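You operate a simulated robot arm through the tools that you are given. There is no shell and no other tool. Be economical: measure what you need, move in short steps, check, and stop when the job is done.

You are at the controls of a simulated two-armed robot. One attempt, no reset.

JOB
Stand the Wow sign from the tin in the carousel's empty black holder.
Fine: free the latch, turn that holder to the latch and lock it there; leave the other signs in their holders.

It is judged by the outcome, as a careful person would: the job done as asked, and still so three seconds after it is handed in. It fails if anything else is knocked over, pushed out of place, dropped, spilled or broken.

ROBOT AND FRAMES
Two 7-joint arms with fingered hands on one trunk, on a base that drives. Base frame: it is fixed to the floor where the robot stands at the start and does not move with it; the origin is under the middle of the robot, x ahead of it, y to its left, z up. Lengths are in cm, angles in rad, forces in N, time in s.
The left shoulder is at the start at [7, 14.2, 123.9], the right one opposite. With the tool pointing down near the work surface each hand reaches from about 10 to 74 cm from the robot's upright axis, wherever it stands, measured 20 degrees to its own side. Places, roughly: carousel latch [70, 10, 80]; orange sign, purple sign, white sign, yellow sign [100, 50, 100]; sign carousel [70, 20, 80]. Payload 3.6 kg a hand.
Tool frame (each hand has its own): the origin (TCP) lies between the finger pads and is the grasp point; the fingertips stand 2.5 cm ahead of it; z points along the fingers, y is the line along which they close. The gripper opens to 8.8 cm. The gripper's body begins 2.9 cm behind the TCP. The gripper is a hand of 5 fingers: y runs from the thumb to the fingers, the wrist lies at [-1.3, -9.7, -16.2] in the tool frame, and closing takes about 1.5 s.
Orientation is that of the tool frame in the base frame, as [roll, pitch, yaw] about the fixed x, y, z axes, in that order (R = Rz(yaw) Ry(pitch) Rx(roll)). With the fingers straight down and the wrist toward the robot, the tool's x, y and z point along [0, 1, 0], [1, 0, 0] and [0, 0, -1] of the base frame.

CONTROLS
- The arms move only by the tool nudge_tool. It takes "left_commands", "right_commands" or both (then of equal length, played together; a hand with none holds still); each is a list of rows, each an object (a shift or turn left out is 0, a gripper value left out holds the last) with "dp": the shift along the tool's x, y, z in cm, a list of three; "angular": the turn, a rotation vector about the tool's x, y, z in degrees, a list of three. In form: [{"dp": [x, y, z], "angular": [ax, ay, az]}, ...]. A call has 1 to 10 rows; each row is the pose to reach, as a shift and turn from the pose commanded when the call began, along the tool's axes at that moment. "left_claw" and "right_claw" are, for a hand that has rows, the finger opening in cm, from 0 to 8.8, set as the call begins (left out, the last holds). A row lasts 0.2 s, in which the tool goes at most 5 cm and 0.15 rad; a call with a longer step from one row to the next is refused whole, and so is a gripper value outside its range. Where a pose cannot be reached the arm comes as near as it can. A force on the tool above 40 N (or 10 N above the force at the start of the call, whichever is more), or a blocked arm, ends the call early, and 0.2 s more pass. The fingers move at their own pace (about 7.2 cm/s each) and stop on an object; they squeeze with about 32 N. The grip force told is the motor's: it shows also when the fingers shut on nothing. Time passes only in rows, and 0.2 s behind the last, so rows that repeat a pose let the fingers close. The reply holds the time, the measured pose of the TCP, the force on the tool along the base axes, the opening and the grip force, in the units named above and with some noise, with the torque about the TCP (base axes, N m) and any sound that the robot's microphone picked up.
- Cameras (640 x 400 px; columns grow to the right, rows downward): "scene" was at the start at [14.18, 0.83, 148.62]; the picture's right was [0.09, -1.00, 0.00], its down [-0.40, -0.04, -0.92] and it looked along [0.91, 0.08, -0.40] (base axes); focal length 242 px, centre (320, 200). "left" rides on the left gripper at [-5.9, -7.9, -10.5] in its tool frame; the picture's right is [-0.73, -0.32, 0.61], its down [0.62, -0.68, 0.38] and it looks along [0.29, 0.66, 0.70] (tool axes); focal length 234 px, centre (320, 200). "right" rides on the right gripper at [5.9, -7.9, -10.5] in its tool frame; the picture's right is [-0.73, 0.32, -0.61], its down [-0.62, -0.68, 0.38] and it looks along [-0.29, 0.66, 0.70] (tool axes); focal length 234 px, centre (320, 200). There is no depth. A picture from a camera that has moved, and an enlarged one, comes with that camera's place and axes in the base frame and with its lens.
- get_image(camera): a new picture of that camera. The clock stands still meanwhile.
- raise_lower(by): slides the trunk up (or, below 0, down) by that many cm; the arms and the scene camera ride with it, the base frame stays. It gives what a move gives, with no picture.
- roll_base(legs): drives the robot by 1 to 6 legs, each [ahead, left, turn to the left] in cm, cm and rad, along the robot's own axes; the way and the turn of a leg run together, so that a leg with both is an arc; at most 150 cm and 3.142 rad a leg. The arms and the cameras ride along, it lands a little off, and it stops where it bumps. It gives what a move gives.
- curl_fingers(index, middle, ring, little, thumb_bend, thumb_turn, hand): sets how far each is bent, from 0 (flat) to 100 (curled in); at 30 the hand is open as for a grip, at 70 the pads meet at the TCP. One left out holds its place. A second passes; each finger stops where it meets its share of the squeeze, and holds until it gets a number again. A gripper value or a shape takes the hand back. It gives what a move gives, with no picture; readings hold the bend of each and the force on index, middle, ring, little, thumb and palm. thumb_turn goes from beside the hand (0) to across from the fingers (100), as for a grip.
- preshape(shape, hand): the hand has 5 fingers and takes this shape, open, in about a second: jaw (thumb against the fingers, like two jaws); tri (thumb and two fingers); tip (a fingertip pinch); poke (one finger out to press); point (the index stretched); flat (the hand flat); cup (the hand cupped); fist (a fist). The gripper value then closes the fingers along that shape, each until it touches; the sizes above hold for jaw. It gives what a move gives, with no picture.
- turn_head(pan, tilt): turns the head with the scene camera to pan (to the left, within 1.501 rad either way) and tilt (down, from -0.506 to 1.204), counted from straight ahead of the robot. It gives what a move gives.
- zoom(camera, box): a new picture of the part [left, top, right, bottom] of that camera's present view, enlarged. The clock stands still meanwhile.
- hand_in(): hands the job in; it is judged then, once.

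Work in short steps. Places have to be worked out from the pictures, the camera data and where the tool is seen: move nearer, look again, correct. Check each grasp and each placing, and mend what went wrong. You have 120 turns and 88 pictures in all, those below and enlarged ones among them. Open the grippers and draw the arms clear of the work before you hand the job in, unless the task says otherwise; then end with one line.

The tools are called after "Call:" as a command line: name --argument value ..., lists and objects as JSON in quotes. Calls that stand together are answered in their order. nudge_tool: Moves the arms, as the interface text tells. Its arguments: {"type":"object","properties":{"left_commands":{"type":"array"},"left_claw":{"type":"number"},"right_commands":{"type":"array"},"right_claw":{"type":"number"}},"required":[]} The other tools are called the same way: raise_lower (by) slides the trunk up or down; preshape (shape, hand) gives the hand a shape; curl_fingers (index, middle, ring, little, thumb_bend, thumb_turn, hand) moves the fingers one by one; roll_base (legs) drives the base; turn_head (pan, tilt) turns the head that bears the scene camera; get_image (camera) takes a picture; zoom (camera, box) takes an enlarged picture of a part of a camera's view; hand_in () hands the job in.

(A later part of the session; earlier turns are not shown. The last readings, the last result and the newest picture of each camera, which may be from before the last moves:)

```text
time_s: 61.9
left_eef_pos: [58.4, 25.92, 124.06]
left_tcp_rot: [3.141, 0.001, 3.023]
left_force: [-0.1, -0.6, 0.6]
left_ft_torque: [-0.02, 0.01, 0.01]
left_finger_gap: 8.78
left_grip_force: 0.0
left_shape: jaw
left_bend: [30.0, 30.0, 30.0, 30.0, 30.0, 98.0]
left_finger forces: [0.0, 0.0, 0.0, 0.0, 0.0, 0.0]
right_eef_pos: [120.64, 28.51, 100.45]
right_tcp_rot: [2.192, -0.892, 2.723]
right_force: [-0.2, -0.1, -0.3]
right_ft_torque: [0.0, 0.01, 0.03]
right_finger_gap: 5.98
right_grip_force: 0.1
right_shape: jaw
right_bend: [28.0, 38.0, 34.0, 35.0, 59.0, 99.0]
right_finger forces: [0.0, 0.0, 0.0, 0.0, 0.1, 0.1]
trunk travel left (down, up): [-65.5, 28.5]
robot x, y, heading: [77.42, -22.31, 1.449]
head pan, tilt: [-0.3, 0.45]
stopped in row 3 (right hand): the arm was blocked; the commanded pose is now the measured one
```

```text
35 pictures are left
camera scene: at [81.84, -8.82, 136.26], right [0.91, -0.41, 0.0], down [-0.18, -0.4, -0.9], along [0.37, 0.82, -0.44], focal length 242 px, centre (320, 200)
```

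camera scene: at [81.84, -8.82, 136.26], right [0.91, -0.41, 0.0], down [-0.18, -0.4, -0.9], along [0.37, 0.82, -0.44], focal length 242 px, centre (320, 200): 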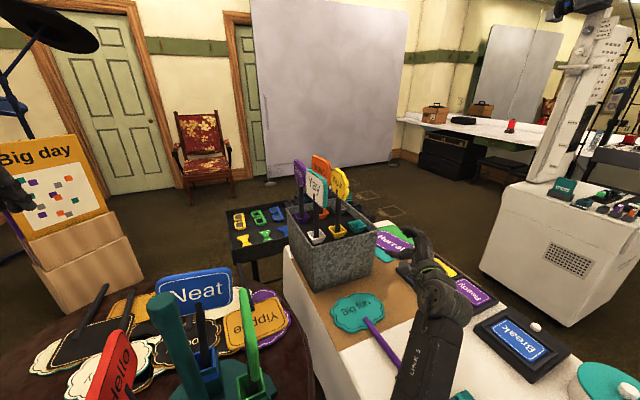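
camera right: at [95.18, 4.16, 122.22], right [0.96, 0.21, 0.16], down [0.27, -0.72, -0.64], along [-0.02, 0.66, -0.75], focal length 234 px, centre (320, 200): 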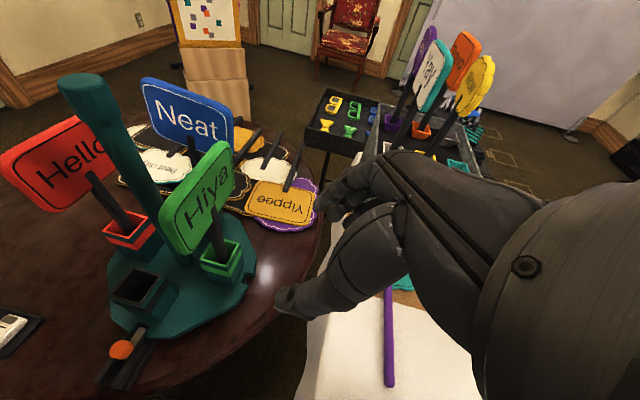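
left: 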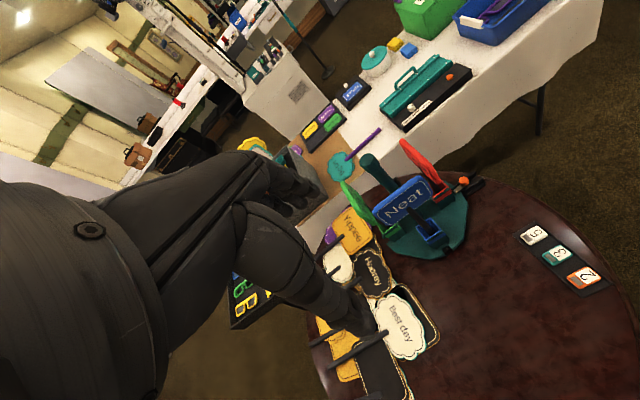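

The arm is stuck in an awkward elbow posture. I'll undo this by bringing the hand back to a neutral tool-down pose in front of the right shoulder, then try a different route.

Call:
nudge_tool --right_commands '[{"dp": [1.4, -1.3, -0.9], "angular": [5.8, -4, -3.9]}, {"dp": [2.8, -2.6, -1.8], "angular": [11.6, -7.9, -7.8]}, {"dp": [4.2, -3.9, -2.7], "angular": [17.4, -11.9, -11.7]}, {"dp": [5.6, -5.2, -3.6], "angular": [23.2, -15.8, -15.6]}, {"dp": [7, -6.5, -4.5], "angular": [29, -19.8, -19.5]}, {"dp": [8.4, -7.8, -5.4], "angular": [34.7, -23.8, -23.5]}, {"dp": [9.8, -9.1, -6.3], "angular": [40.5, -27.7, -27.4]}, {"dp": [11.2, -10.4, -7.2], "angular": [46.3, -31.7, -31.3]}, {"dp": [12.6, -11.7, -8.1], "angular": [52.1, -35.6, -35.2]}, {"dp": [13.9, -13.1, -9.1], "angular": [57.9, -39.6, -39.1]}]'

Call:
get_image --camera "scene"

```text
time_s: 64.1
left_eef_pos: [58.37, 25.94, 124.01]
left_tcp_rot: [3.141, 0.001, 3.021]
left_force: [1.2, -0.7, 0.7]
left_ft_torque: [-0.01, 0.0, 0.03]
left_finger_gap: 8.75
left_grip_force: 0.1
left_shape: jaw
left_bend: [30.0, 30.0, 30.0, 30.0, 30.0, 98.0]
left_finger forces: [0.0, 0.1, 0.0, 0.1, 0.1, 0.0]
right_eef_pos: [102.63, 19.91, 107.95]
right_tcp_rot: [-3.14, -0.001, 3.022]
right_force: [-0.2, -0.5, 0.8]
right_ft_torque: [0.02, -0.02, 0.03]
right_finger_gap: 6.0
right_grip_force: 0.1
right_shape: jaw
right_bend: [28.0, 38.0, 34.0, 35.0, 59.0, 99.0]
right_finger forces: [0.0, 0.1, 0.1, 0.1, 0.0, 0.0]
right hand out of reach, approached as far as the arm can: row 1, 2, 3
trunk travel left (down, up): [-65.5, 28.5]
robot x, y, heading: [77.46, -22.24, 1.457]
head pan, tilt: [-0.3, 0.45]
```

```text
34 pictures are left
camera scene: at [81.79, -8.78, 136.25], right [0.91, -0.41, 0.0], down [-0.18, -0.4, -0.9], along [0.37, 0.82, -0.44], focal length 242 px, centre (320, 200)
```

scene: 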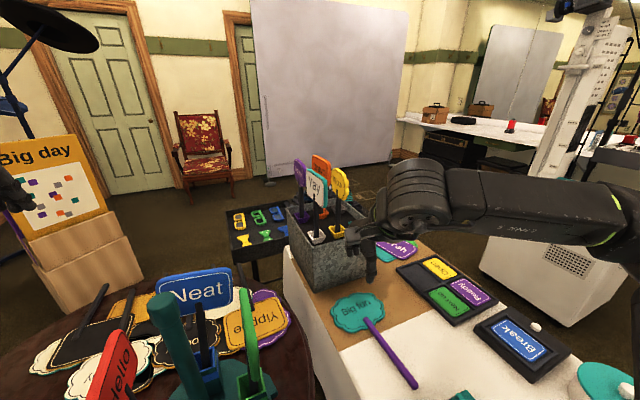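

The arm is in an elbow-out posture, but neutral again and within limits. I'll retry the roll to a handshake orientation from this clean pose, 80° first.

Call:
nudge_tool --right_commands '[{"dp": [-0.2, 1.1, 0.2], "angular": [-3.6, 6.2, 3.6]}, {"dp": [-0.3, 2.2, 0.3], "angular": [-7.1, 12.4, 7.1]}, {"dp": [-0.5, 3.3, 0.5], "angular": [-10.7, 18.7, 10.7]}, {"dp": [-0.6, 4.4, 0.6], "angular": [-14.2, 24.9, 14.2]}, {"dp": [-0.8, 5.5, 0.8], "angular": [-17.8, 31.1, 17.8]}, {"dp": [-1, 6.6, 0.9], "angular": [-21.4, 37.3, 21.4]}, {"dp": [-1.1, 7.7, 1.1], "angular": [-24.9, 43.6, 24.9]}, {"dp": [-1.3, 8.8, 1.2], "angular": [-28.5, 49.8, 28.5]}, {"dp": [-1.4, 9.9, 1.4], "angular": [-32, 56, 32]}, {"dp": [-1.6, 11, 1.5], "angular": [-35.6, 62.2, 35.6]}]'

```text
time_s: 66.3
left_eef_pos: [58.44, 25.82, 124.08]
left_tcp_rot: [3.141, -0.001, 3.023]
left_force: [-0.4, -0.3, 0.1]
left_ft_torque: [0.03, -0.03, 0.02]
left_finger_gap: 8.77
left_grip_force: 0.0
left_shape: jaw
left_bend: [30.0, 30.0, 30.0, 30.0, 30.0, 98.0]
left_finger forces: [0.1, 0.0, 0.0, 0.0, 0.1, 0.0]
right_eef_pos: [104.66, 29.82, 106.8]
right_tcp_rot: [2.724, -1.092, 2.656]
right_force: [1.0, 0.5, 0.7]
right_ft_torque: [0.01, -0.02, -0.02]
right_finger_gap: 6.0
right_grip_force: 0.0
right_shape: jaw
right_bend: [28.0, 38.0, 34.0, 35.0, 59.0, 99.0]
right_finger forces: [0.1, 0.1, 0.0, 0.0, 0.1, 0.0]
right hand out of reach, approached as far as the arm can: row 10
trunk travel left (down, up): [-65.5, 28.5]
robot x, y, heading: [77.7, -22.53, 1.455]
head pan, tilt: [-0.3, 0.45]
```

That worked: the closing axis is now within 11° of horizontal, which is good enough for the stick. Keeping this orientation, I'll move to the right-front side of the tin.

Call:
nudge_tool --right_commands '[{"dp": [-2, 2.7, -0.1]}, {"dp": [-4, 5.4, -0.2]}, {"dp": [-6, 8.1, -0.3]}, {"dp": [-8, 10.8, -0.4]}, {"dp": [-9.65, 13.5, -0.55]}, {"dp": [-9.65, 13.5, -0.55]}]'

Call:
get_image --camera "scene"

Call:
get_image --camera "right"

```text
time_s: 67.7
left_eef_pos: [58.48, 25.77, 124.12]
left_tcp_rot: [3.141, 0.0, 3.025]
left_force: [0.4, 0.0, 0.2]
left_ft_torque: [0.0, -0.01, -0.01]
left_finger_gap: 8.8
left_grip_force: 0.0
left_shape: jaw
left_bend: [30.0, 30.0, 30.0, 30.0, 30.0, 98.0]
left_finger forces: [0.0, 0.0, 0.1, 0.0, 0.1, 0.0]
right_eef_pos: [118.82, 36.05, 101.03]
right_tcp_rot: [2.722, -1.091, 2.662]
right_force: [0.3, -0.4, 0.2]
right_ft_torque: [0.0, 0.03, -0.02]
right_finger_gap: 6.03
right_grip_force: 0.0
right_shape: jaw
right_bend: [28.0, 38.0, 34.0, 35.0, 59.0, 99.0]
right_finger forces: [0.0, 0.0, 0.0, 0.0, 0.0, 0.0]
trunk travel left (down, up): [-65.5, 28.5]
robot x, y, heading: [78.03, -22.47, 1.454]
head pan, tilt: [-0.3, 0.45]
```

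```text
33 pictures are left
camera scene: at [81.81, -8.9, 136.27], right [0.91, -0.41, 0.0], down [-0.18, -0.4, -0.9], along [0.37, 0.82, -0.44], focal length 242 px, centre (320, 200)
```

scene: 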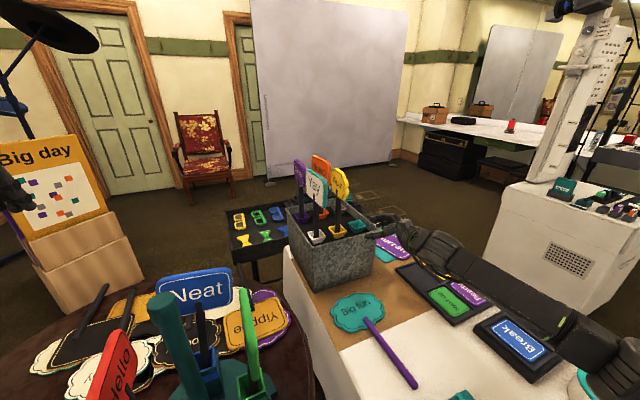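

```text
32 pictures are left
camera right: at [116.12, 24.62, 109.1], right [0.86, -0.4, -0.33], down [-0.45, -0.29, -0.84], along [0.24, 0.87, -0.43], focal length 234 px, centre (320, 200)
```

right: 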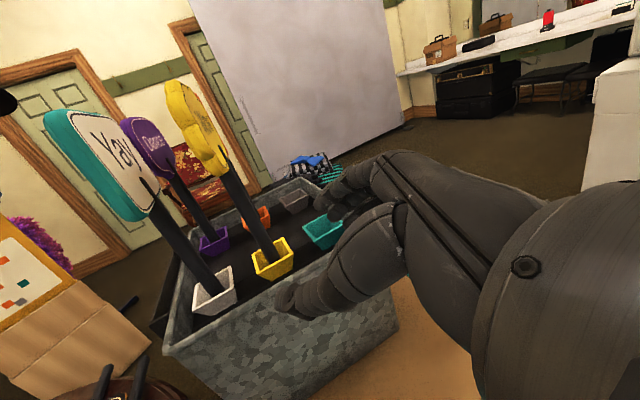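

The hand is beside the tin. The stick is at about [114.9, 50.8, 98.5] by triangulation. I'll line up 8 cm short of it along the tool axis.

Call:
nudge_tool --right_commands '[{"dp": [0.8, 2.9, 1.5]}, {"dp": [1.6, 5.8, 3.5]}, {"dp": [1.6, 5.8, 6.3]}, {"dp": [1.6, 5.8, 6.3]}]'

Call:
get_image --camera "right"

Call:
zoom --camera "scene" --box '[280, 150, 400, 270]'

```text
time_s: 68.7
left_eef_pos: [58.49, 25.82, 124.05]
left_tcp_rot: [3.142, -0.001, 3.023]
left_force: [-0.2, 0.8, 0.6]
left_ft_torque: [-0.01, -0.01, -0.01]
left_finger_gap: 8.78
left_grip_force: 0.0
left_shape: jaw
left_bend: [30.0, 30.0, 30.0, 30.0, 30.0, 98.0]
left_finger forces: [0.1, 0.1, 0.0, 0.0, 0.0, 0.1]
right_eef_pos: [119.34, 44.63, 100.88]
right_tcp_rot: [2.724, -1.09, 2.66]
right_force: [0.5, 0.4, 0.3]
right_ft_torque: [0.0, -0.02, 0.01]
right_finger_gap: 6.0
right_grip_force: 0.0
right_shape: jaw
right_bend: [28.0, 38.0, 34.0, 35.0, 59.0, 99.0]
right_finger forces: [0.0, 0.1, 0.0, 0.0, 0.0, 0.0]
trunk travel left (down, up): [-65.5, 28.5]
robot x, y, heading: [77.17, -22.26, 1.45]
head pan, tilt: [-0.3, 0.45]
```

```text
31 pictures are left
camera right: at [116.56, 33.28, 108.96], right [0.86, -0.4, -0.33], down [-0.45, -0.29, -0.84], along [0.24, 0.87, -0.43], focal length 234 px, centre (320, 200)
```

right: 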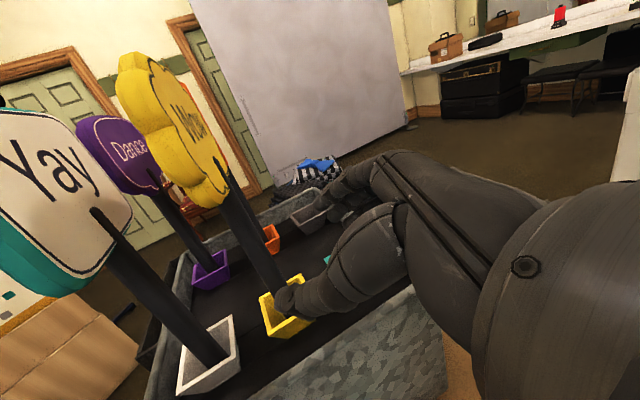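

```text
3.33 times, centred on (340, 210) of scene
camera zoom: at [81.88, -8.91, 136.27], right [0.91, -0.41, 0.0], down [-0.18, -0.4, -0.9], along [0.37, 0.82, -0.44], focal length 805 px, centre (253, 167)
```

zoom: 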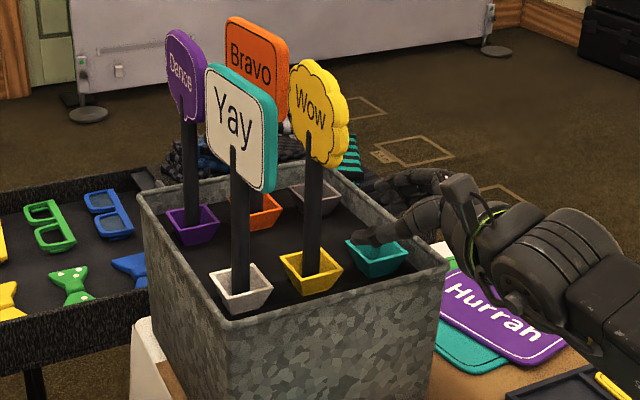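

The stick lies exactly on the tool axis, 8.1 cm ahead. I'll advance onto it.

Call:
nudge_tool --right_commands '[{"dp": [0, 0, 2]}, {"dp": [0, 0, 4]}, {"dp": [0, 0, 6]}, {"dp": [0, 0, 8]}, {"dp": [0, 0, 8]}]'

Call:
get_image --camera "right"

Call:
zoom --camera "scene" --box '[280, 150, 400, 270]'

```text
time_s: 69.9
left_eef_pos: [58.51, 25.77, 124.1]
left_tcp_rot: [-3.141, 0.0, 3.023]
left_force: [0.4, -0.2, -0.1]
left_ft_torque: [-0.05, -0.02, -0.01]
left_finger_gap: 8.79
left_grip_force: 0.0
left_shape: jaw
left_bend: [30.0, 30.0, 30.0, 30.0, 30.0, 98.0]
left_finger forces: [0.0, 0.0, 0.0, 0.0, 0.1, 0.0]
right_eef_pos: [115.07, 50.86, 97.65]
right_tcp_rot: [2.725, -1.09, 2.659]
right_force: [-0.1, -0.5, -0.1]
right_ft_torque: [0.03, 0.0, 0.01]
right_finger_gap: 6.0
right_grip_force: 0.0
right_shape: jaw
right_bend: [28.0, 38.0, 34.0, 35.0, 59.0, 99.0]
right_finger forces: [0.0, 0.1, 0.0, 0.0, 0.0, 0.1]
trunk travel left (down, up): [-65.5, 28.5]
robot x, y, heading: [77.73, -22.25, 1.449]
head pan, tilt: [-0.3, 0.45]
```

```text
29 pictures are left
camera right: at [112.3, 39.22, 105.71], right [0.86, -0.4, -0.33], down [-0.45, -0.29, -0.84], along [0.24, 0.87, -0.43], focal length 234 px, centre (320, 200)
```

right: 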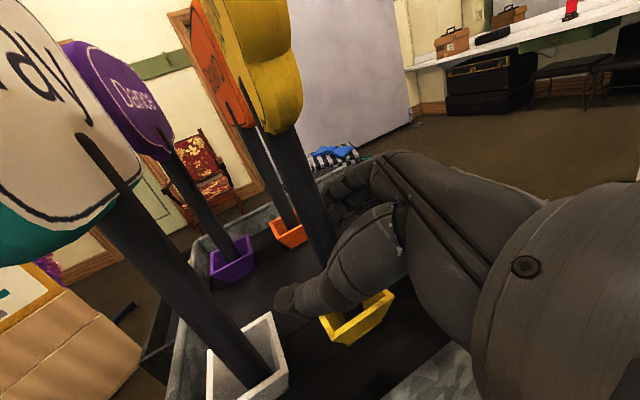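

```text
3.33 times, centred on (340, 210) of scene
camera zoom: at [81.88, -8.92, 136.27], right [0.91, -0.41, 0.0], down [-0.18, -0.4, -0.9], along [0.37, 0.82, -0.44], focal length 805 px, centre (253, 167)
```

zoom: 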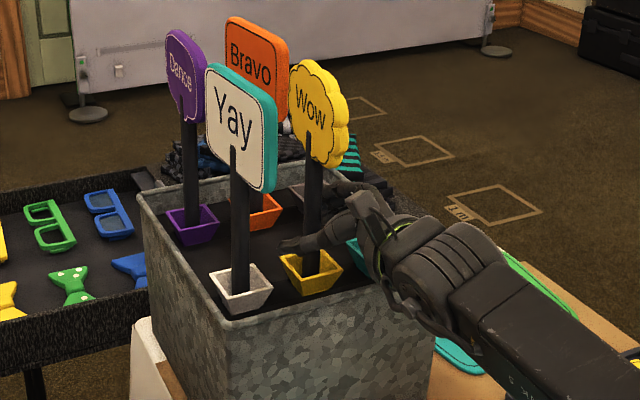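

The thumb is in front of Wow's stick and the fingers are behind it, with Yay clear. I'll close the grip.

Call:
nudge_tool --right_commands '[{"dp": [0, 0, 0]}, {"dp": [0, 0, 0]}, {"dp": [0, 0, 0]}, {"dp": [0, 0, 0]}, {"dp": [0, 0, 0]}, {"dp": [0, 0, 0]}, {"dp": [0, 0, 0]}, {"dp": [0, 0, 0]}]' --right_claw 0

Call:
get_image --camera "right"

Call:
zoom --camera "scene" --box '[280, 150, 400, 270]'

```text
time_s: 71.7
left_eef_pos: [58.44, 25.7, 124.09]
left_tcp_rot: [3.141, 0.001, 3.023]
left_force: [0.2, 0.4, -0.5]
left_ft_torque: [0.02, 0.01, -0.01]
left_finger_gap: 8.79
left_grip_force: 0.0
left_shape: jaw
left_bend: [30.0, 30.0, 30.0, 30.0, 30.0, 98.0]
left_finger forces: [0.1, 0.0, 0.1, 0.0, 0.0, 0.0]
right_eef_pos: [115.05, 50.74, 97.65]
right_tcp_rot: [2.725, -1.09, 2.659]
right_force: [0.6, 0.2, -0.2]
right_ft_torque: [-0.02, -0.04, -0.01]
right_finger_gap: 0.35
right_grip_force: 32.4
right_shape: jaw
right_bend: [72.0, 70.0, 70.0, 70.0, 78.0, 100.0]
right_finger forces: [4.2, 0.0, 2.9, 2.4, 1.3, 0.1]
trunk travel left (down, up): [-65.5, 28.5]
robot x, y, heading: [77.78, -22.05, 1.452]
head pan, tilt: [-0.3, 0.45]
```

```text
27 pictures are left
camera right: at [112.3, 39.26, 105.68], right [0.86, -0.4, -0.33], down [-0.45, -0.29, -0.84], along [0.24, 0.87, -0.43], focal length 234 px, centre (320, 200)
```

right: 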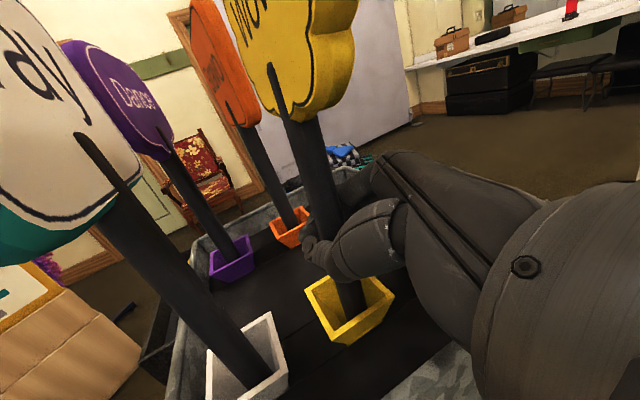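

```text
3.33 times, centred on (340, 210) of scene
camera zoom: at [81.87, -8.85, 136.26], right [0.91, -0.41, 0.0], down [-0.18, -0.4, -0.9], along [0.37, 0.82, -0.44], focal length 805 px, centre (253, 167)
```

zoom: 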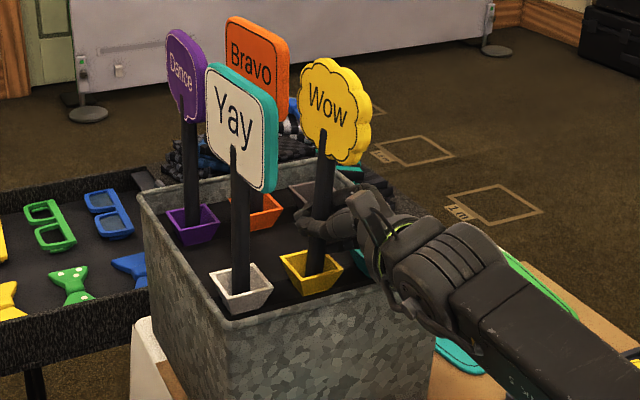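

The gap reads only 0.35 cm, so I need to check whether the stick is really held.

Call:
zoom --camera "scene" --box '[315, 190, 365, 240]'

Call:
zoom --camera "right" --box '[270, 140, 420, 300]'

```text
8.00 times, centred on (340, 215) of scene
camera zoom: at [81.87, -8.85, 136.26], right [0.91, -0.41, 0.0], down [-0.18, -0.4, -0.9], along [0.37, 0.82, -0.44], focal length 1932 px, centre (160, 80)
```

zoom: 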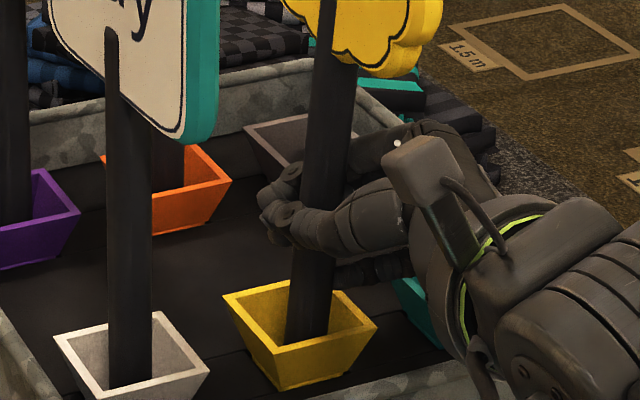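

```text
2.50 times, centred on (345, 220) of right
camera zoom: at [112.3, 39.26, 105.68], right [0.86, -0.4, -0.33], down [-0.45, -0.29, -0.84], along [0.24, 0.87, -0.43], focal length 585 px, centre (258, 150)
```

zoom: 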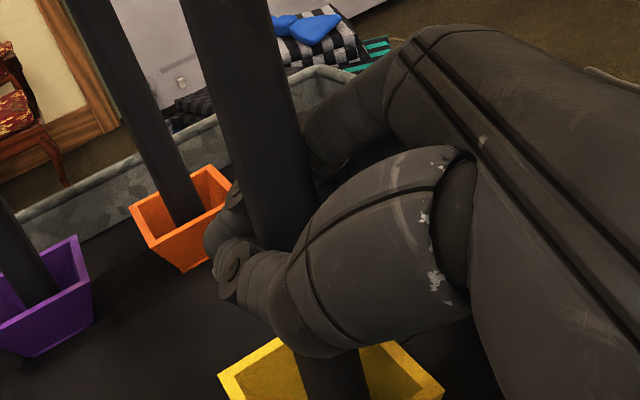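

The stick is caged between thumb and fingers but deeper than the pads. I'll open a bit, retreat 1.5 cm and close again for a proper pinch.

Call:
nudge_tool --right_commands '[{"dp": [0, 0, 0]}, {"dp": [0, 0, 0]}, {"dp": [0, 0, 0]}, {"dp": [0, 0, -0.8]}, {"dp": [0, 0, -1.6]}, {"dp": [0, 0, -1.6]}]' --right_claw 4.5

Call:
nudge_tool --right_commands '[{"dp": [0, 0, 0]}, {"dp": [0, 0, 0]}, {"dp": [0, 0, 0]}, {"dp": [0, 0, 0]}, {"dp": [0, 0, 0]}, {"dp": [0, 0, 0]}, {"dp": [0, 0, 0]}, {"dp": [0, 0, 0]}]' --right_claw 0

Call:
zoom --camera "right" --box '[240, 120, 420, 300]'

```text
time_s: 73.1
left_eef_pos: [58.45, 25.8, 124.12]
left_tcp_rot: [3.14, 0.0, 3.026]
left_force: [0.1, -0.1, 0.6]
left_ft_torque: [0.01, 0.0, 0.01]
left_finger_gap: 8.78
left_grip_force: 0.0
left_shape: jaw
left_bend: [30.0, 30.0, 30.0, 30.0, 30.0, 98.0]
left_finger forces: [0.0, 0.1, 0.0, 0.1, 0.0, 0.0]
right_eef_pos: [115.85, 49.56, 98.19]
right_tcp_rot: [2.728, -1.089, 2.656]
right_force: [0.6, 1.0, 0.8]
right_ft_torque: [-0.03, 0.04, -0.04]
right_finger_gap: 4.41
right_grip_force: 0.1
right_shape: jaw
right_bend: [74.0, 44.0, 41.0, 42.0, 69.0, 100.0]
right_finger forces: [0.1, 0.0, 0.0, 0.0, 0.1, 0.1]
trunk travel left (down, up): [-65.5, 28.5]
robot x, y, heading: [77.81, -22.08, 1.456]
head pan, tilt: [-0.3, 0.45]
```

```text
time_s: 74.9
left_eef_pos: [58.3, 25.78, 124.1]
left_tcp_rot: [-3.141, 0.001, 3.024]
left_force: [0.8, 0.2, -0.2]
left_ft_torque: [0.04, -0.04, 0.01]
left_finger_gap: 8.77
left_grip_force: 0.1
left_shape: jaw
left_bend: [30.0, 30.0, 30.0, 30.0, 30.0, 98.0]
left_finger forces: [0.1, 0.0, 0.0, 0.0, 0.0, 0.0]
right_eef_pos: [115.76, 49.54, 98.2]
right_tcp_rot: [2.731, -1.089, 2.654]
right_force: [-0.6, 2.4, 0.1]
right_ft_torque: [0.06, 0.04, 0.01]
right_finger_gap: 0.57
right_grip_force: 32.0
right_shape: jaw
right_bend: [72.0, 71.0, 68.0, 70.0, 77.0, 100.0]
right_finger forces: [6.3, 4.9, 4.2, 0.1, 0.1, 0.0]
trunk travel left (down, up): [-65.5, 28.5]
robot x, y, heading: [77.38, -22.0, 1.45]
head pan, tilt: [-0.3, 0.45]
```

```text
2.22 times, centred on (330, 210) of right
camera zoom: at [113.06, 38.19, 106.3], right [0.86, -0.4, -0.33], down [-0.45, -0.29, -0.84], along [0.24, 0.87, -0.43], focal length 520 px, centre (298, 178)
```

zoom: 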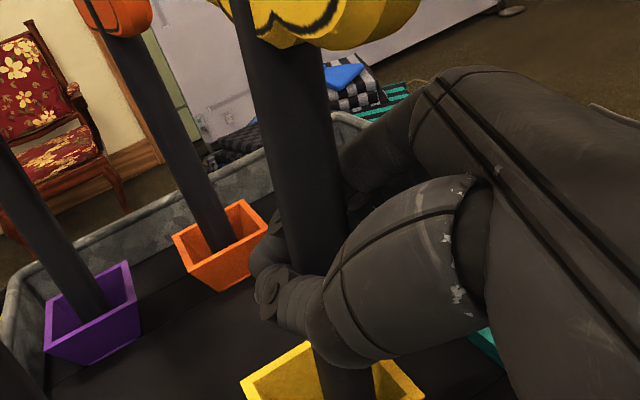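

The curled index is dragging the stick inward. I'll open fully, retreat slightly and look before closing again.

Call:
nudge_tool --right_commands '[{"dp": [0, 0, 0]}, {"dp": [0, 0, 0]}, {"dp": [0, 0, 0]}, {"dp": [0, 0, 0]}, {"dp": [0, 0, -0.7]}, {"dp": [0, 0, -1.2]}, {"dp": [0, 0, -1.2]}]' --right_claw 7

Call:
zoom --camera "right" --box '[200, 100, 420, 320]'

Call:
zoom --camera "scene" --box '[290, 160, 370, 240]'

```text
time_s: 76.5
left_eef_pos: [58.42, 25.85, 123.97]
left_tcp_rot: [3.141, -0.001, 3.024]
left_force: [-0.4, 0.1, -0.2]
left_ft_torque: [0.0, -0.02, -0.02]
left_finger_gap: 8.78
left_grip_force: 0.1
left_shape: jaw
left_bend: [30.0, 30.0, 30.0, 30.0, 30.0, 98.0]
left_finger forces: [0.0, 0.1, 0.1, 0.0, 0.0, 0.1]
right_eef_pos: [116.36, 48.67, 98.76]
right_tcp_rot: [2.722, -1.087, 2.661]
right_force: [-0.3, 0.0, 0.1]
right_ft_torque: [-0.01, 0.02, 0.0]
right_finger_gap: 6.98
right_grip_force: 0.1
right_shape: jaw
right_bend: [27.0, 34.0, 32.0, 33.0, 50.0, 99.0]
right_finger forces: [0.1, 0.0, 0.0, 0.0, 0.1, 0.0]
trunk travel left (down, up): [-65.5, 28.5]
robot x, y, heading: [77.34, -22.61, 1.452]
head pan, tilt: [-0.3, 0.45]
```

```text
1.82 times, centred on (310, 210) of right
camera zoom: at [113.68, 37.2, 106.83], right [0.86, -0.4, -0.33], down [-0.45, -0.29, -0.84], along [0.24, 0.87, -0.43], focal length 426 px, centre (338, 182)
```

zoom: 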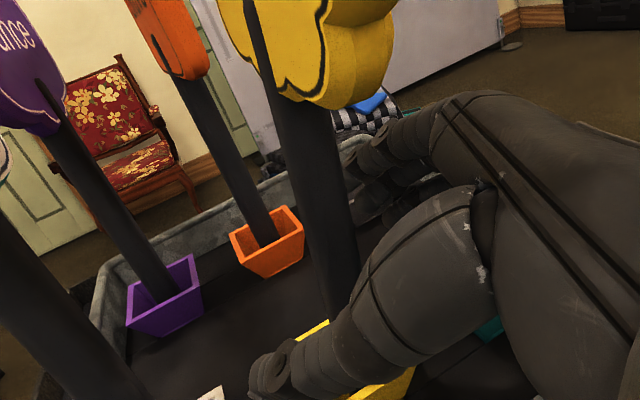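

```text
5.00 times, centred on (330, 200) of scene
camera zoom: at [81.84, -8.85, 136.27], right [0.91, -0.41, 0.0], down [-0.18, -0.4, -0.9], along [0.37, 0.82, -0.44], focal length 1208 px, centre (270, 200)
```

zoom: 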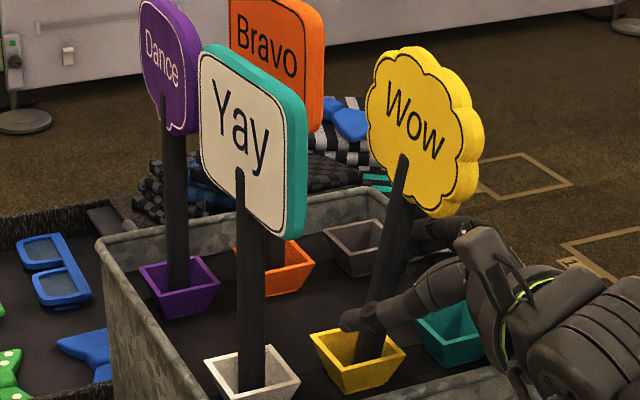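

The stick is now about 1 cm ahead of the TCP, between the pads. I'll close all fingers evenly with individual finger control.

Call:
curl_fingers --hand "right" --index 78 --middle 78 --ring 78 --little 78 --thumb_bend 78 --thumb_turn 100

Call:
zoom --camera "right" --box '[200, 100, 420, 320]'

```text
time_s: 77.5
left_eef_pos: [58.44, 26.25, 123.92]
left_tcp_rot: [-3.138, 0.0, 3.024]
left_force: [0.2, -0.5, 0.1]
left_ft_torque: [-0.02, 0.0, 0.0]
left_finger_gap: 8.75
left_grip_force: 0.0
left_shape: jaw
left_bend: [30.0, 30.0, 30.0, 30.0, 30.0, 98.0]
left_finger forces: [0.0, 0.0, 0.0, 0.1, 0.0, 0.0]
right_eef_pos: [116.38, 48.98, 98.57]
right_tcp_rot: [2.728, -1.089, 2.655]
right_force: [0.6, 24.7, 4.5]
right_ft_torque: [0.35, -0.17, -0.06]
right_finger_gap: 0.01
right_grip_force: 21.4
right_shape: fingers
right_bend: [76.0, 73.0, 75.0, 78.0, 72.0, 100.0]
right_finger forces: [12.4, 11.2, 10.8, 0.1, 8.9, 0.0]
trunk travel left (down, up): [-65.5, 28.5]
robot x, y, heading: [77.58, -22.17, 1.452]
head pan, tilt: [-0.3, 0.45]
```

```text
1.82 times, centred on (310, 210) of right
camera zoom: at [113.65, 37.64, 106.66], right [0.86, -0.4, -0.33], down [-0.45, -0.29, -0.84], along [0.24, 0.87, -0.43], focal length 426 px, centre (338, 182)
```

zoom: 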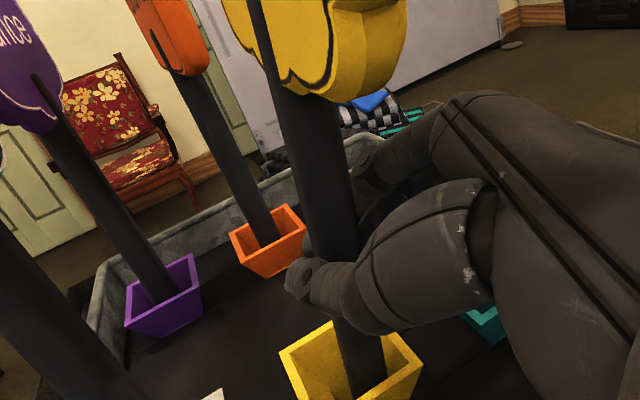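

All fingers and the thumb are loaded at about 9–12 N, so the stick is pinched. I'll relieve the sideways load by 0.5 cm and lift 4 cm as a test.

Call:
nudge_tool --right_commands '[{"dp": [0.05, 0.16, 0.18]}, {"dp": [0.1, 0.32, 0.37]}, {"dp": [0.99, 0.5, -0.05]}, {"dp": [1.87, 0.69, -0.47]}, {"dp": [2.76, 0.88, -0.9]}, {"dp": [3.65, 1.07, -1.31]}]'

Call:
zoom --camera "scene" --box '[290, 140, 390, 240]'

```text
time_s: 78.9
left_eef_pos: [58.43, 25.83, 124.13]
left_tcp_rot: [3.141, 0.001, 3.022]
left_force: [0.1, 0.0, 0.3]
left_ft_torque: [0.02, -0.03, -0.03]
left_finger_gap: 8.78
left_grip_force: 0.0
left_shape: jaw
left_bend: [30.0, 30.0, 30.0, 30.0, 30.0, 98.0]
left_finger forces: [0.1, 0.1, 0.0, 0.1, 0.0, 0.0]
right_eef_pos: [116.41, 49.07, 102.64]
right_tcp_rot: [2.726, -1.088, 2.658]
right_force: [1.9, 0.7, -1.0]
right_ft_torque: [0.05, -0.26, -0.05]
right_finger_gap: 0.01
right_grip_force: 18.1
right_shape: fingers
right_bend: [77.0, 75.0, 77.0, 78.0, 71.0, 99.0]
right_finger forces: [5.6, 6.1, 11.0, 0.0, 14.5, 0.0]
trunk travel left (down, up): [-65.5, 28.5]
robot x, y, heading: [77.85, -22.19, 1.452]
head pan, tilt: [-0.3, 0.45]
```

```text
4.00 times, centred on (340, 190) of scene
camera zoom: at [81.89, -8.87, 136.26], right [0.91, -0.41, 0.0], down [-0.18, -0.4, -0.9], along [0.37, 0.82, -0.44], focal length 966 px, centre (240, 240)
```

zoom: 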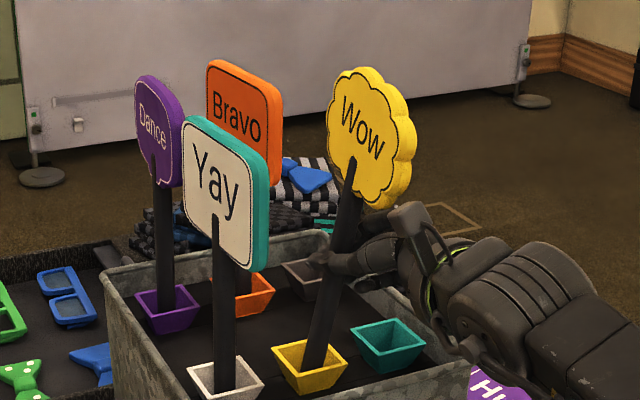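

The sign came up with the hand. I'll lift it the rest of the way straight up with the trunk.

Call:
raise_lower --by 15

Call:
get_image --camera "scene"

```text
time_s: 80.7
left_eef_pos: [58.43, 25.78, 139.11]
left_tcp_rot: [3.141, 0.001, 3.025]
left_force: [-0.4, -0.4, 0.0]
left_ft_torque: [0.01, -0.02, 0.01]
left_finger_gap: 8.81
left_grip_force: 0.2
left_shape: jaw
left_bend: [30.0, 30.0, 30.0, 30.0, 30.0, 98.0]
left_finger forces: [0.0, 0.0, 0.1, 0.0, 0.0, 0.0]
right_eef_pos: [116.49, 49.15, 117.73]
right_tcp_rot: [2.728, -1.091, 2.654]
right_force: [-0.1, -0.1, -0.7]
right_ft_torque: [0.01, 0.03, 0.0]
right_finger_gap: 0.0
right_grip_force: 9.9
right_shape: fingers
right_bend: [77.0, 75.0, 78.0, 78.0, 71.0, 99.0]
right_finger forces: [1.9, 4.9, 4.5, 0.0, 7.6, 0.0]
trunk travel left (down, up): [-80.5, 13.5]
robot x, y, heading: [77.35, -21.93, 1.45]
head pan, tilt: [-0.3, 0.45]
```

```text
18 pictures are left
camera scene: at [81.85, -8.85, 151.26], right [0.91, -0.41, 0.0], down [-0.18, -0.4, -0.9], along [0.37, 0.82, -0.44], focal length 242 px, centre (320, 200)
```

scene: 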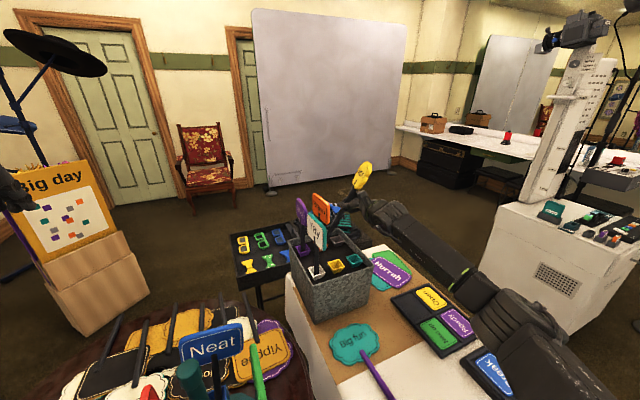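

The sign is clear of the socket. I'll tighten the fingers and then check how the stick hangs.

Call:
curl_fingers --hand "right" --index 88 --middle 88 --ring 88 --thumb_bend 84

Call:
zoom --camera "scene" --box '[300, 140, 420, 260]'

```text
time_s: 81.7
left_eef_pos: [58.48, 25.85, 139.14]
left_tcp_rot: [-3.141, 0.001, 3.026]
left_force: [-0.9, 0.7, -0.2]
left_ft_torque: [0.04, -0.01, -0.04]
left_finger_gap: 8.75
left_grip_force: 0.1
left_shape: jaw
left_bend: [30.0, 30.0, 30.0, 30.0, 30.0, 98.0]
left_finger forces: [0.0, 0.0, 0.0, 0.0, 0.0, 0.1]
right_eef_pos: [116.25, 49.12, 117.7]
right_tcp_rot: [2.729, -1.09, 2.656]
right_force: [-0.8, 0.6, -0.9]
right_ft_torque: [0.0, 0.0, 0.02]
right_finger_gap: 0.33
right_grip_force: 16.0
right_shape: fingers
right_bend: [86.0, 85.0, 89.0, 78.0, 76.0, 98.0]
right_finger forces: [0.0, 10.9, 3.9, 0.0, 16.2, 0.9]
trunk travel left (down, up): [-80.5, 13.5]
robot x, y, heading: [77.42, -21.92, 1.45]
head pan, tilt: [-0.3, 0.45]
```

```text
3.33 times, centred on (360, 200) of scene
camera zoom: at [81.85, -8.86, 151.27], right [0.91, -0.41, 0.0], down [-0.18, -0.4, -0.9], along [0.37, 0.82, -0.44], focal length 805 px, centre (187, 200)
```

zoom: 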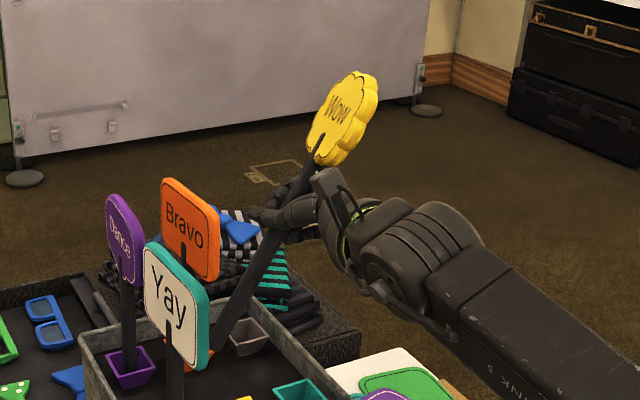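

The sign is held, leaning in the hand, and its lower end is near Yay's level. I'll lift to the trunk's limit to clear the other signs before moving sideways.

Call:
raise_lower --by 13

Call:
zoom --camera "scene" --box '[290, 140, 430, 280]'

```text
time_s: 83.2
left_eef_pos: [58.47, 25.87, 152.06]
left_tcp_rot: [3.139, 0.0, 3.027]
left_force: [-0.1, -0.1, 0.1]
left_ft_torque: [0.03, -0.03, -0.02]
left_finger_gap: 8.8
left_grip_force: 0.1
left_shape: jaw
left_bend: [30.0, 30.0, 30.0, 30.0, 30.0, 98.0]
left_finger forces: [0.1, 0.0, 0.0, 0.0, 0.0, 0.1]
right_eef_pos: [116.41, 49.06, 130.71]
right_tcp_rot: [2.728, -1.091, 2.655]
right_force: [0.4, 0.2, -0.4]
right_ft_torque: [0.01, 0.05, 0.03]
right_finger_gap: 0.31
right_grip_force: 17.2
right_shape: fingers
right_bend: [86.0, 85.0, 89.0, 78.0, 76.0, 98.0]
right_finger forces: [0.0, 11.0, 3.9, 0.0, 17.5, 1.0]
trunk travel left (down, up): [-93.5, 0.5]
robot x, y, heading: [77.25, -21.97, 1.454]
head pan, tilt: [-0.3, 0.45]
```

```text
2.86 times, centred on (360, 210) of scene
camera zoom: at [81.86, -8.83, 164.26], right [0.91, -0.41, 0.0], down [-0.18, -0.4, -0.9], along [0.37, 0.82, -0.44], focal length 690 px, centre (206, 171)
```

zoom: 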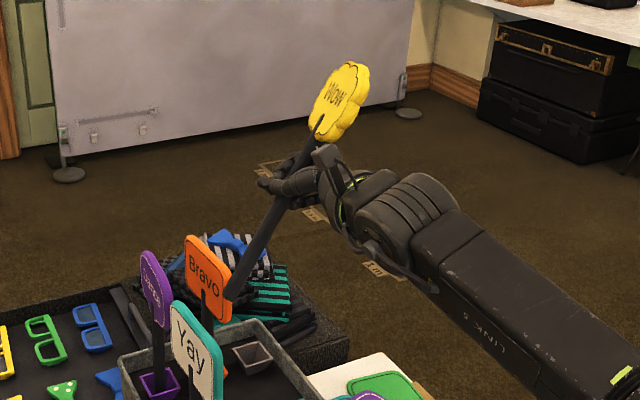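

The sign is well clear. I'll drive straight back and then left to a spot facing the black holder, carrying the sign high.

Call:
roll_base --legs '[[-20.5, 0, 0], [0, 24.5, 0]]'

Call:
turn_head --pan -0.2 --tilt 0.6

Call:
get_image --camera "scene"

Call:
get_image --camera "right"

```text
time_s: 86.2
left_eef_pos: [32.38, 8.63, 152.19]
left_tcp_rot: [3.139, -0.003, 3.02]
left_force: [0.5, 0.7, -1.1]
left_ft_torque: [0.0, 0.01, -0.01]
left_finger_gap: 8.78
left_grip_force: 0.1
left_shape: jaw
left_bend: [30.0, 30.0, 30.0, 30.0, 30.0, 98.0]
left_finger forces: [0.1, 0.1, 0.0, 0.0, 0.0, 0.1]
right_eef_pos: [90.34, 31.66, 130.53]
right_tcp_rot: [2.73, -1.092, 2.65]
right_force: [0.0, -0.5, -0.6]
right_ft_torque: [0.01, 0.02, -0.02]
right_finger_gap: 0.72
right_grip_force: 7.8
right_shape: fingers
right_bend: [88.0, 85.0, 89.0, 78.0, 76.0, 98.0]
right_finger forces: [0.1, 10.3, 3.7, 0.0, 0.0, 0.9]
trunk travel left (down, up): [-93.5, 0.5]
robot x, y, heading: [50.78, -39.25, 1.453]
head pan, tilt: [-0.3, 0.45]
```

```text
time_s: 87.0
left_eef_pos: [31.97, 8.7, 152.13]
left_tcp_rot: [-3.141, 0.0, 3.02]
left_force: [-0.3, 0.2, -0.4]
left_ft_torque: [0.01, 0.01, 0.06]
left_finger_gap: 8.76
left_grip_force: 0.1
left_shape: jaw
left_bend: [30.0, 30.0, 30.0, 30.0, 30.0, 98.0]
left_finger forces: [0.0, 0.0, 0.0, 0.0, 0.1, 0.1]
right_eef_pos: [90.12, 31.81, 130.63]
right_tcp_rot: [2.727, -1.089, 2.653]
right_force: [0.6, 0.6, -1.8]
right_ft_torque: [0.05, 0.03, -0.04]
right_finger_gap: 0.74
right_grip_force: 8.5
right_shape: fingers
right_bend: [88.0, 85.0, 89.0, 78.0, 76.0, 98.0]
right_finger forces: [0.0, 10.3, 3.6, 0.0, 0.0, 0.9]
trunk travel left (down, up): [-93.5, 0.5]
robot x, y, heading: [50.99, -39.42, 1.448]
head pan, tilt: [-0.201, 0.6]
```

```text
15 pictures are left
camera scene: at [54.36, -26.09, 162.91], right [0.95, -0.32, 0.0], down [-0.18, -0.54, -0.83], along [0.26, 0.78, -0.56], focal length 242 px, centre (320, 200)
```

scene: 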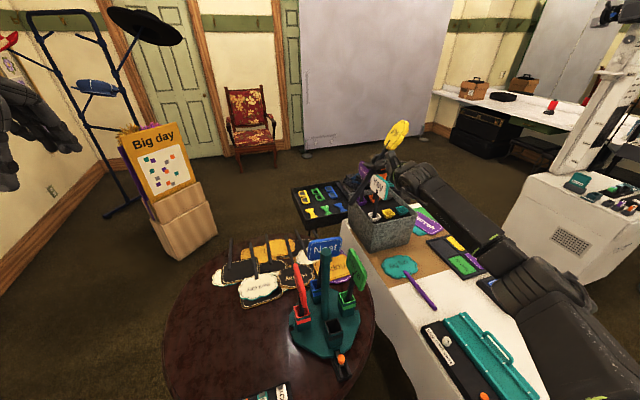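

```text
14 pictures are left
camera right: at [87.36, 20.26, 138.75], right [0.86, -0.4, -0.33], down [-0.46, -0.29, -0.84], along [0.24, 0.87, -0.43], focal length 234 px, centre (320, 200)
```

right: 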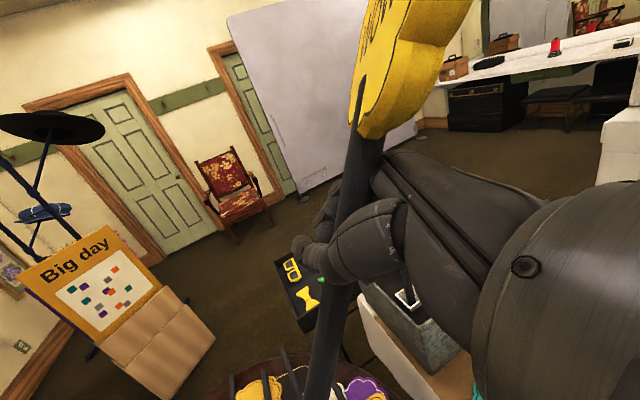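

The sign is still caged, but the thumb reads no load, so I'll tighten the fingers.

Call:
curl_fingers --hand "right" --index 95 --middle 95 --ring 95 --little 90 --thumb_bend 92

Call:
zoom --camera "scene" --box '[340, 100, 440, 200]'

```text
time_s: 88.0
left_eef_pos: [31.85, 8.76, 152.19]
left_tcp_rot: [3.14, 0.001, 3.019]
left_force: [-0.3, -0.1, 0.4]
left_ft_torque: [0.03, 0.03, -0.02]
left_finger_gap: 8.76
left_grip_force: 0.0
left_shape: jaw
left_bend: [30.0, 30.0, 30.0, 30.0, 30.0, 98.0]
left_finger forces: [0.0, 0.0, 0.0, 0.0, 0.0, 0.0]
right_eef_pos: [90.05, 31.72, 130.54]
right_tcp_rot: [2.727, -1.09, 2.652]
right_force: [0.1, -0.1, -1.1]
right_ft_torque: [0.0, 0.03, 0.02]
right_finger_gap: 1.64
right_grip_force: 20.4
right_shape: fingers
right_bend: [95.0, 91.0, 96.0, 90.0, 87.0, 99.0]
right_finger forces: [0.1, 11.7, 10.6, 0.0, 16.4, 3.1]
trunk travel left (down, up): [-93.5, 0.5]
robot x, y, heading: [50.77, -39.7, 1.447]
head pan, tilt: [-0.201, 0.6]
```

```text
4.00 times, centred on (390, 150) of scene
camera zoom: at [54.22, -26.09, 162.91], right [0.95, -0.32, 0.0], down [-0.18, -0.54, -0.82], along [0.26, 0.78, -0.57], focal length 966 px, centre (40, 400)
```

zoom: 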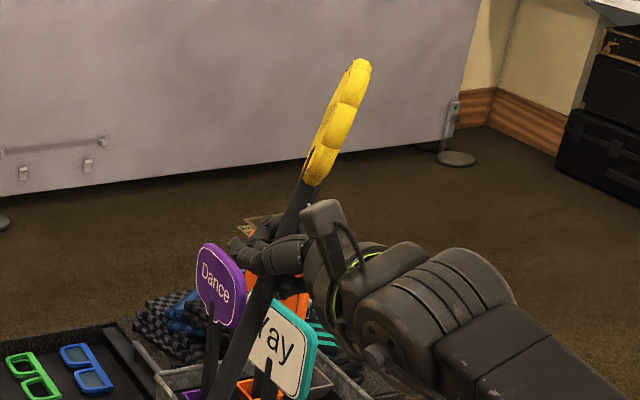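

The grip is firm again: thumb 16, middle 12, ring 11 N. I'll now bring the sign above the black holder while rotating it toward upright, and move the left hand so its camera views the holder from the left side.

Call:
nudge_tool --right_commands '[{"dp": [-0.5, -2.6, -0.2], "angular": [-1.2, -1.4, -3.1]}, {"dp": [-1.05, -5.2, -0.5], "angular": [-2.4, -2.7, -6.2]}, {"dp": [-1.6, -7.8, -0.7], "angular": [-3.6, -4.1, -9.3]}, {"dp": [-2.1, -10.4, -1], "angular": [-4.8, -5.5, -12.4]}, {"dp": [-2.6, -13, -1.2], "angular": [-6, -6.9, -15.6]}, {"dp": [-3.15, -15.7, -1.4], "angular": [-7.1, -8.2, -18.7]}, {"dp": [-3.7, -18.3, -1.7], "angular": [-8.3, -9.6, -21.8]}, {"dp": [-4.2, -20.9, -1.9], "angular": [-9.5, -11, -24.9]}, {"dp": [-4.7, -23.5, -2.2], "angular": [-10.7, -12.3, -28]}, {"dp": [-5.25, -26.1, -2.4], "angular": [-11.9, -13.7, -31.1]}]' --left_commands '[{"dp": [-2, -0.4, 4], "angular": [0, 0, 7]}, {"dp": [-4, -0.8, 8], "angular": [0, 0, 14]}, {"dp": [-6, -1.2, 12], "angular": [0, 0, 21]}, {"dp": [-8, -1.6, 16], "angular": [0, 0, 28]}, {"dp": [-10, -2, 20], "angular": [0, 0, 35]}, {"dp": [-12, -2.4, 24], "angular": [0, 0, 42]}, {"dp": [-14, -2.8, 28], "angular": [0, 0, 49]}, {"dp": [-16, -3.2, 32], "angular": [0, 0, 56]}, {"dp": [-18, -3.6, 36], "angular": [0, 0, 63]}, {"dp": [-20.1, -3.9, 40], "angular": [0, 0, 70]}]'

Call:
get_image --camera "left"

Call:
get_image --camera "scene"

```text
time_s: 90.2
left_eef_pos: [50.41, 2.32, 113.37]
left_tcp_rot: [3.14, 0.001, 1.796]
left_force: [-0.2, 0.3, -0.3]
left_ft_torque: [0.04, 0.0, 0.04]
left_finger_gap: 8.78
left_grip_force: 0.0
left_shape: jaw
left_bend: [30.0, 30.0, 30.0, 30.0, 30.0, 98.0]
left_finger forces: [0.1, 0.0, 0.0, 0.0, 0.1, 0.0]
left hand out of reach, approached as far as the arm can: row 10
right_eef_pos: [75.18, 11.73, 121.41]
right_tcp_rot: [2.203, -0.561, 3.062]
right_force: [-0.7, 0.9, 0.7]
right_ft_torque: [0.01, 0.0, 0.01]
right_finger_gap: 1.73
right_grip_force: 15.6
right_shape: fingers
right_bend: [95.0, 92.0, 97.0, 90.0, 87.0, 99.0]
right_finger forces: [0.0, 9.5, 8.6, 0.1, 11.7, 1.5]
right hand out of reach, approached as far as the arm can: row 9, 10
trunk travel left (down, up): [-93.5, 0.5]
robot x, y, heading: [50.79, -39.73, 1.453]
head pan, tilt: [-0.201, 0.6]
```

```text
12 pictures are left
camera left: at [43.98, -5.23, 123.83], right [-0.15, -0.78, -0.61], down [-0.8, 0.46, -0.38], along [0.58, 0.43, -0.69], focal length 234 px, centre (320, 200)
```

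left: 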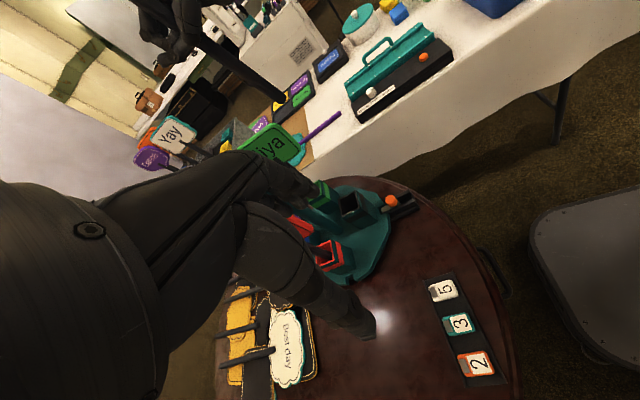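

```text
11 pictures are left
camera scene: at [54.22, -26.12, 162.92], right [0.95, -0.32, 0.0], down [-0.18, -0.54, -0.83], along [0.26, 0.78, -0.56], focal length 242 px, centre (320, 200)
```

scene: 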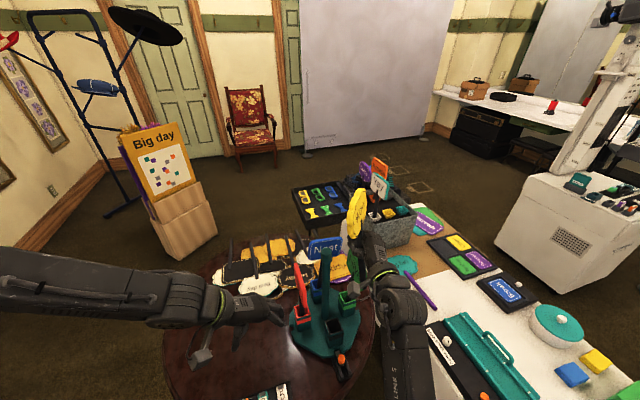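

The left camera sees the stick's lower end, so I'll zoom the scene view on the sign to triangulate it.

Call:
zoom --camera "scene" --box '[300, 170, 420, 290]'

```text
3.33 times, centred on (360, 230) of scene
camera zoom: at [54.22, -26.12, 162.92], right [0.95, -0.32, 0.0], down [-0.18, -0.54, -0.83], along [0.26, 0.78, -0.56], focal length 805 px, centre (187, 100)
```

zoom: 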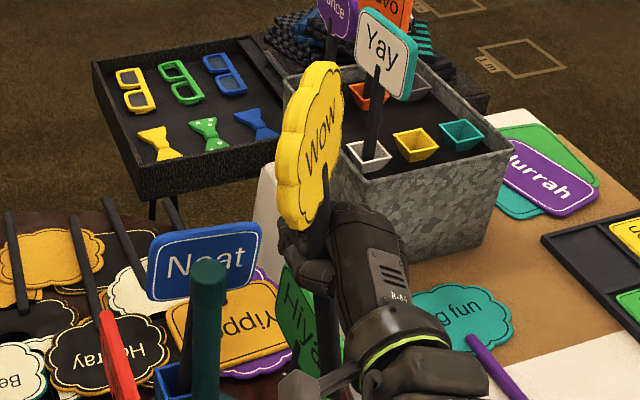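

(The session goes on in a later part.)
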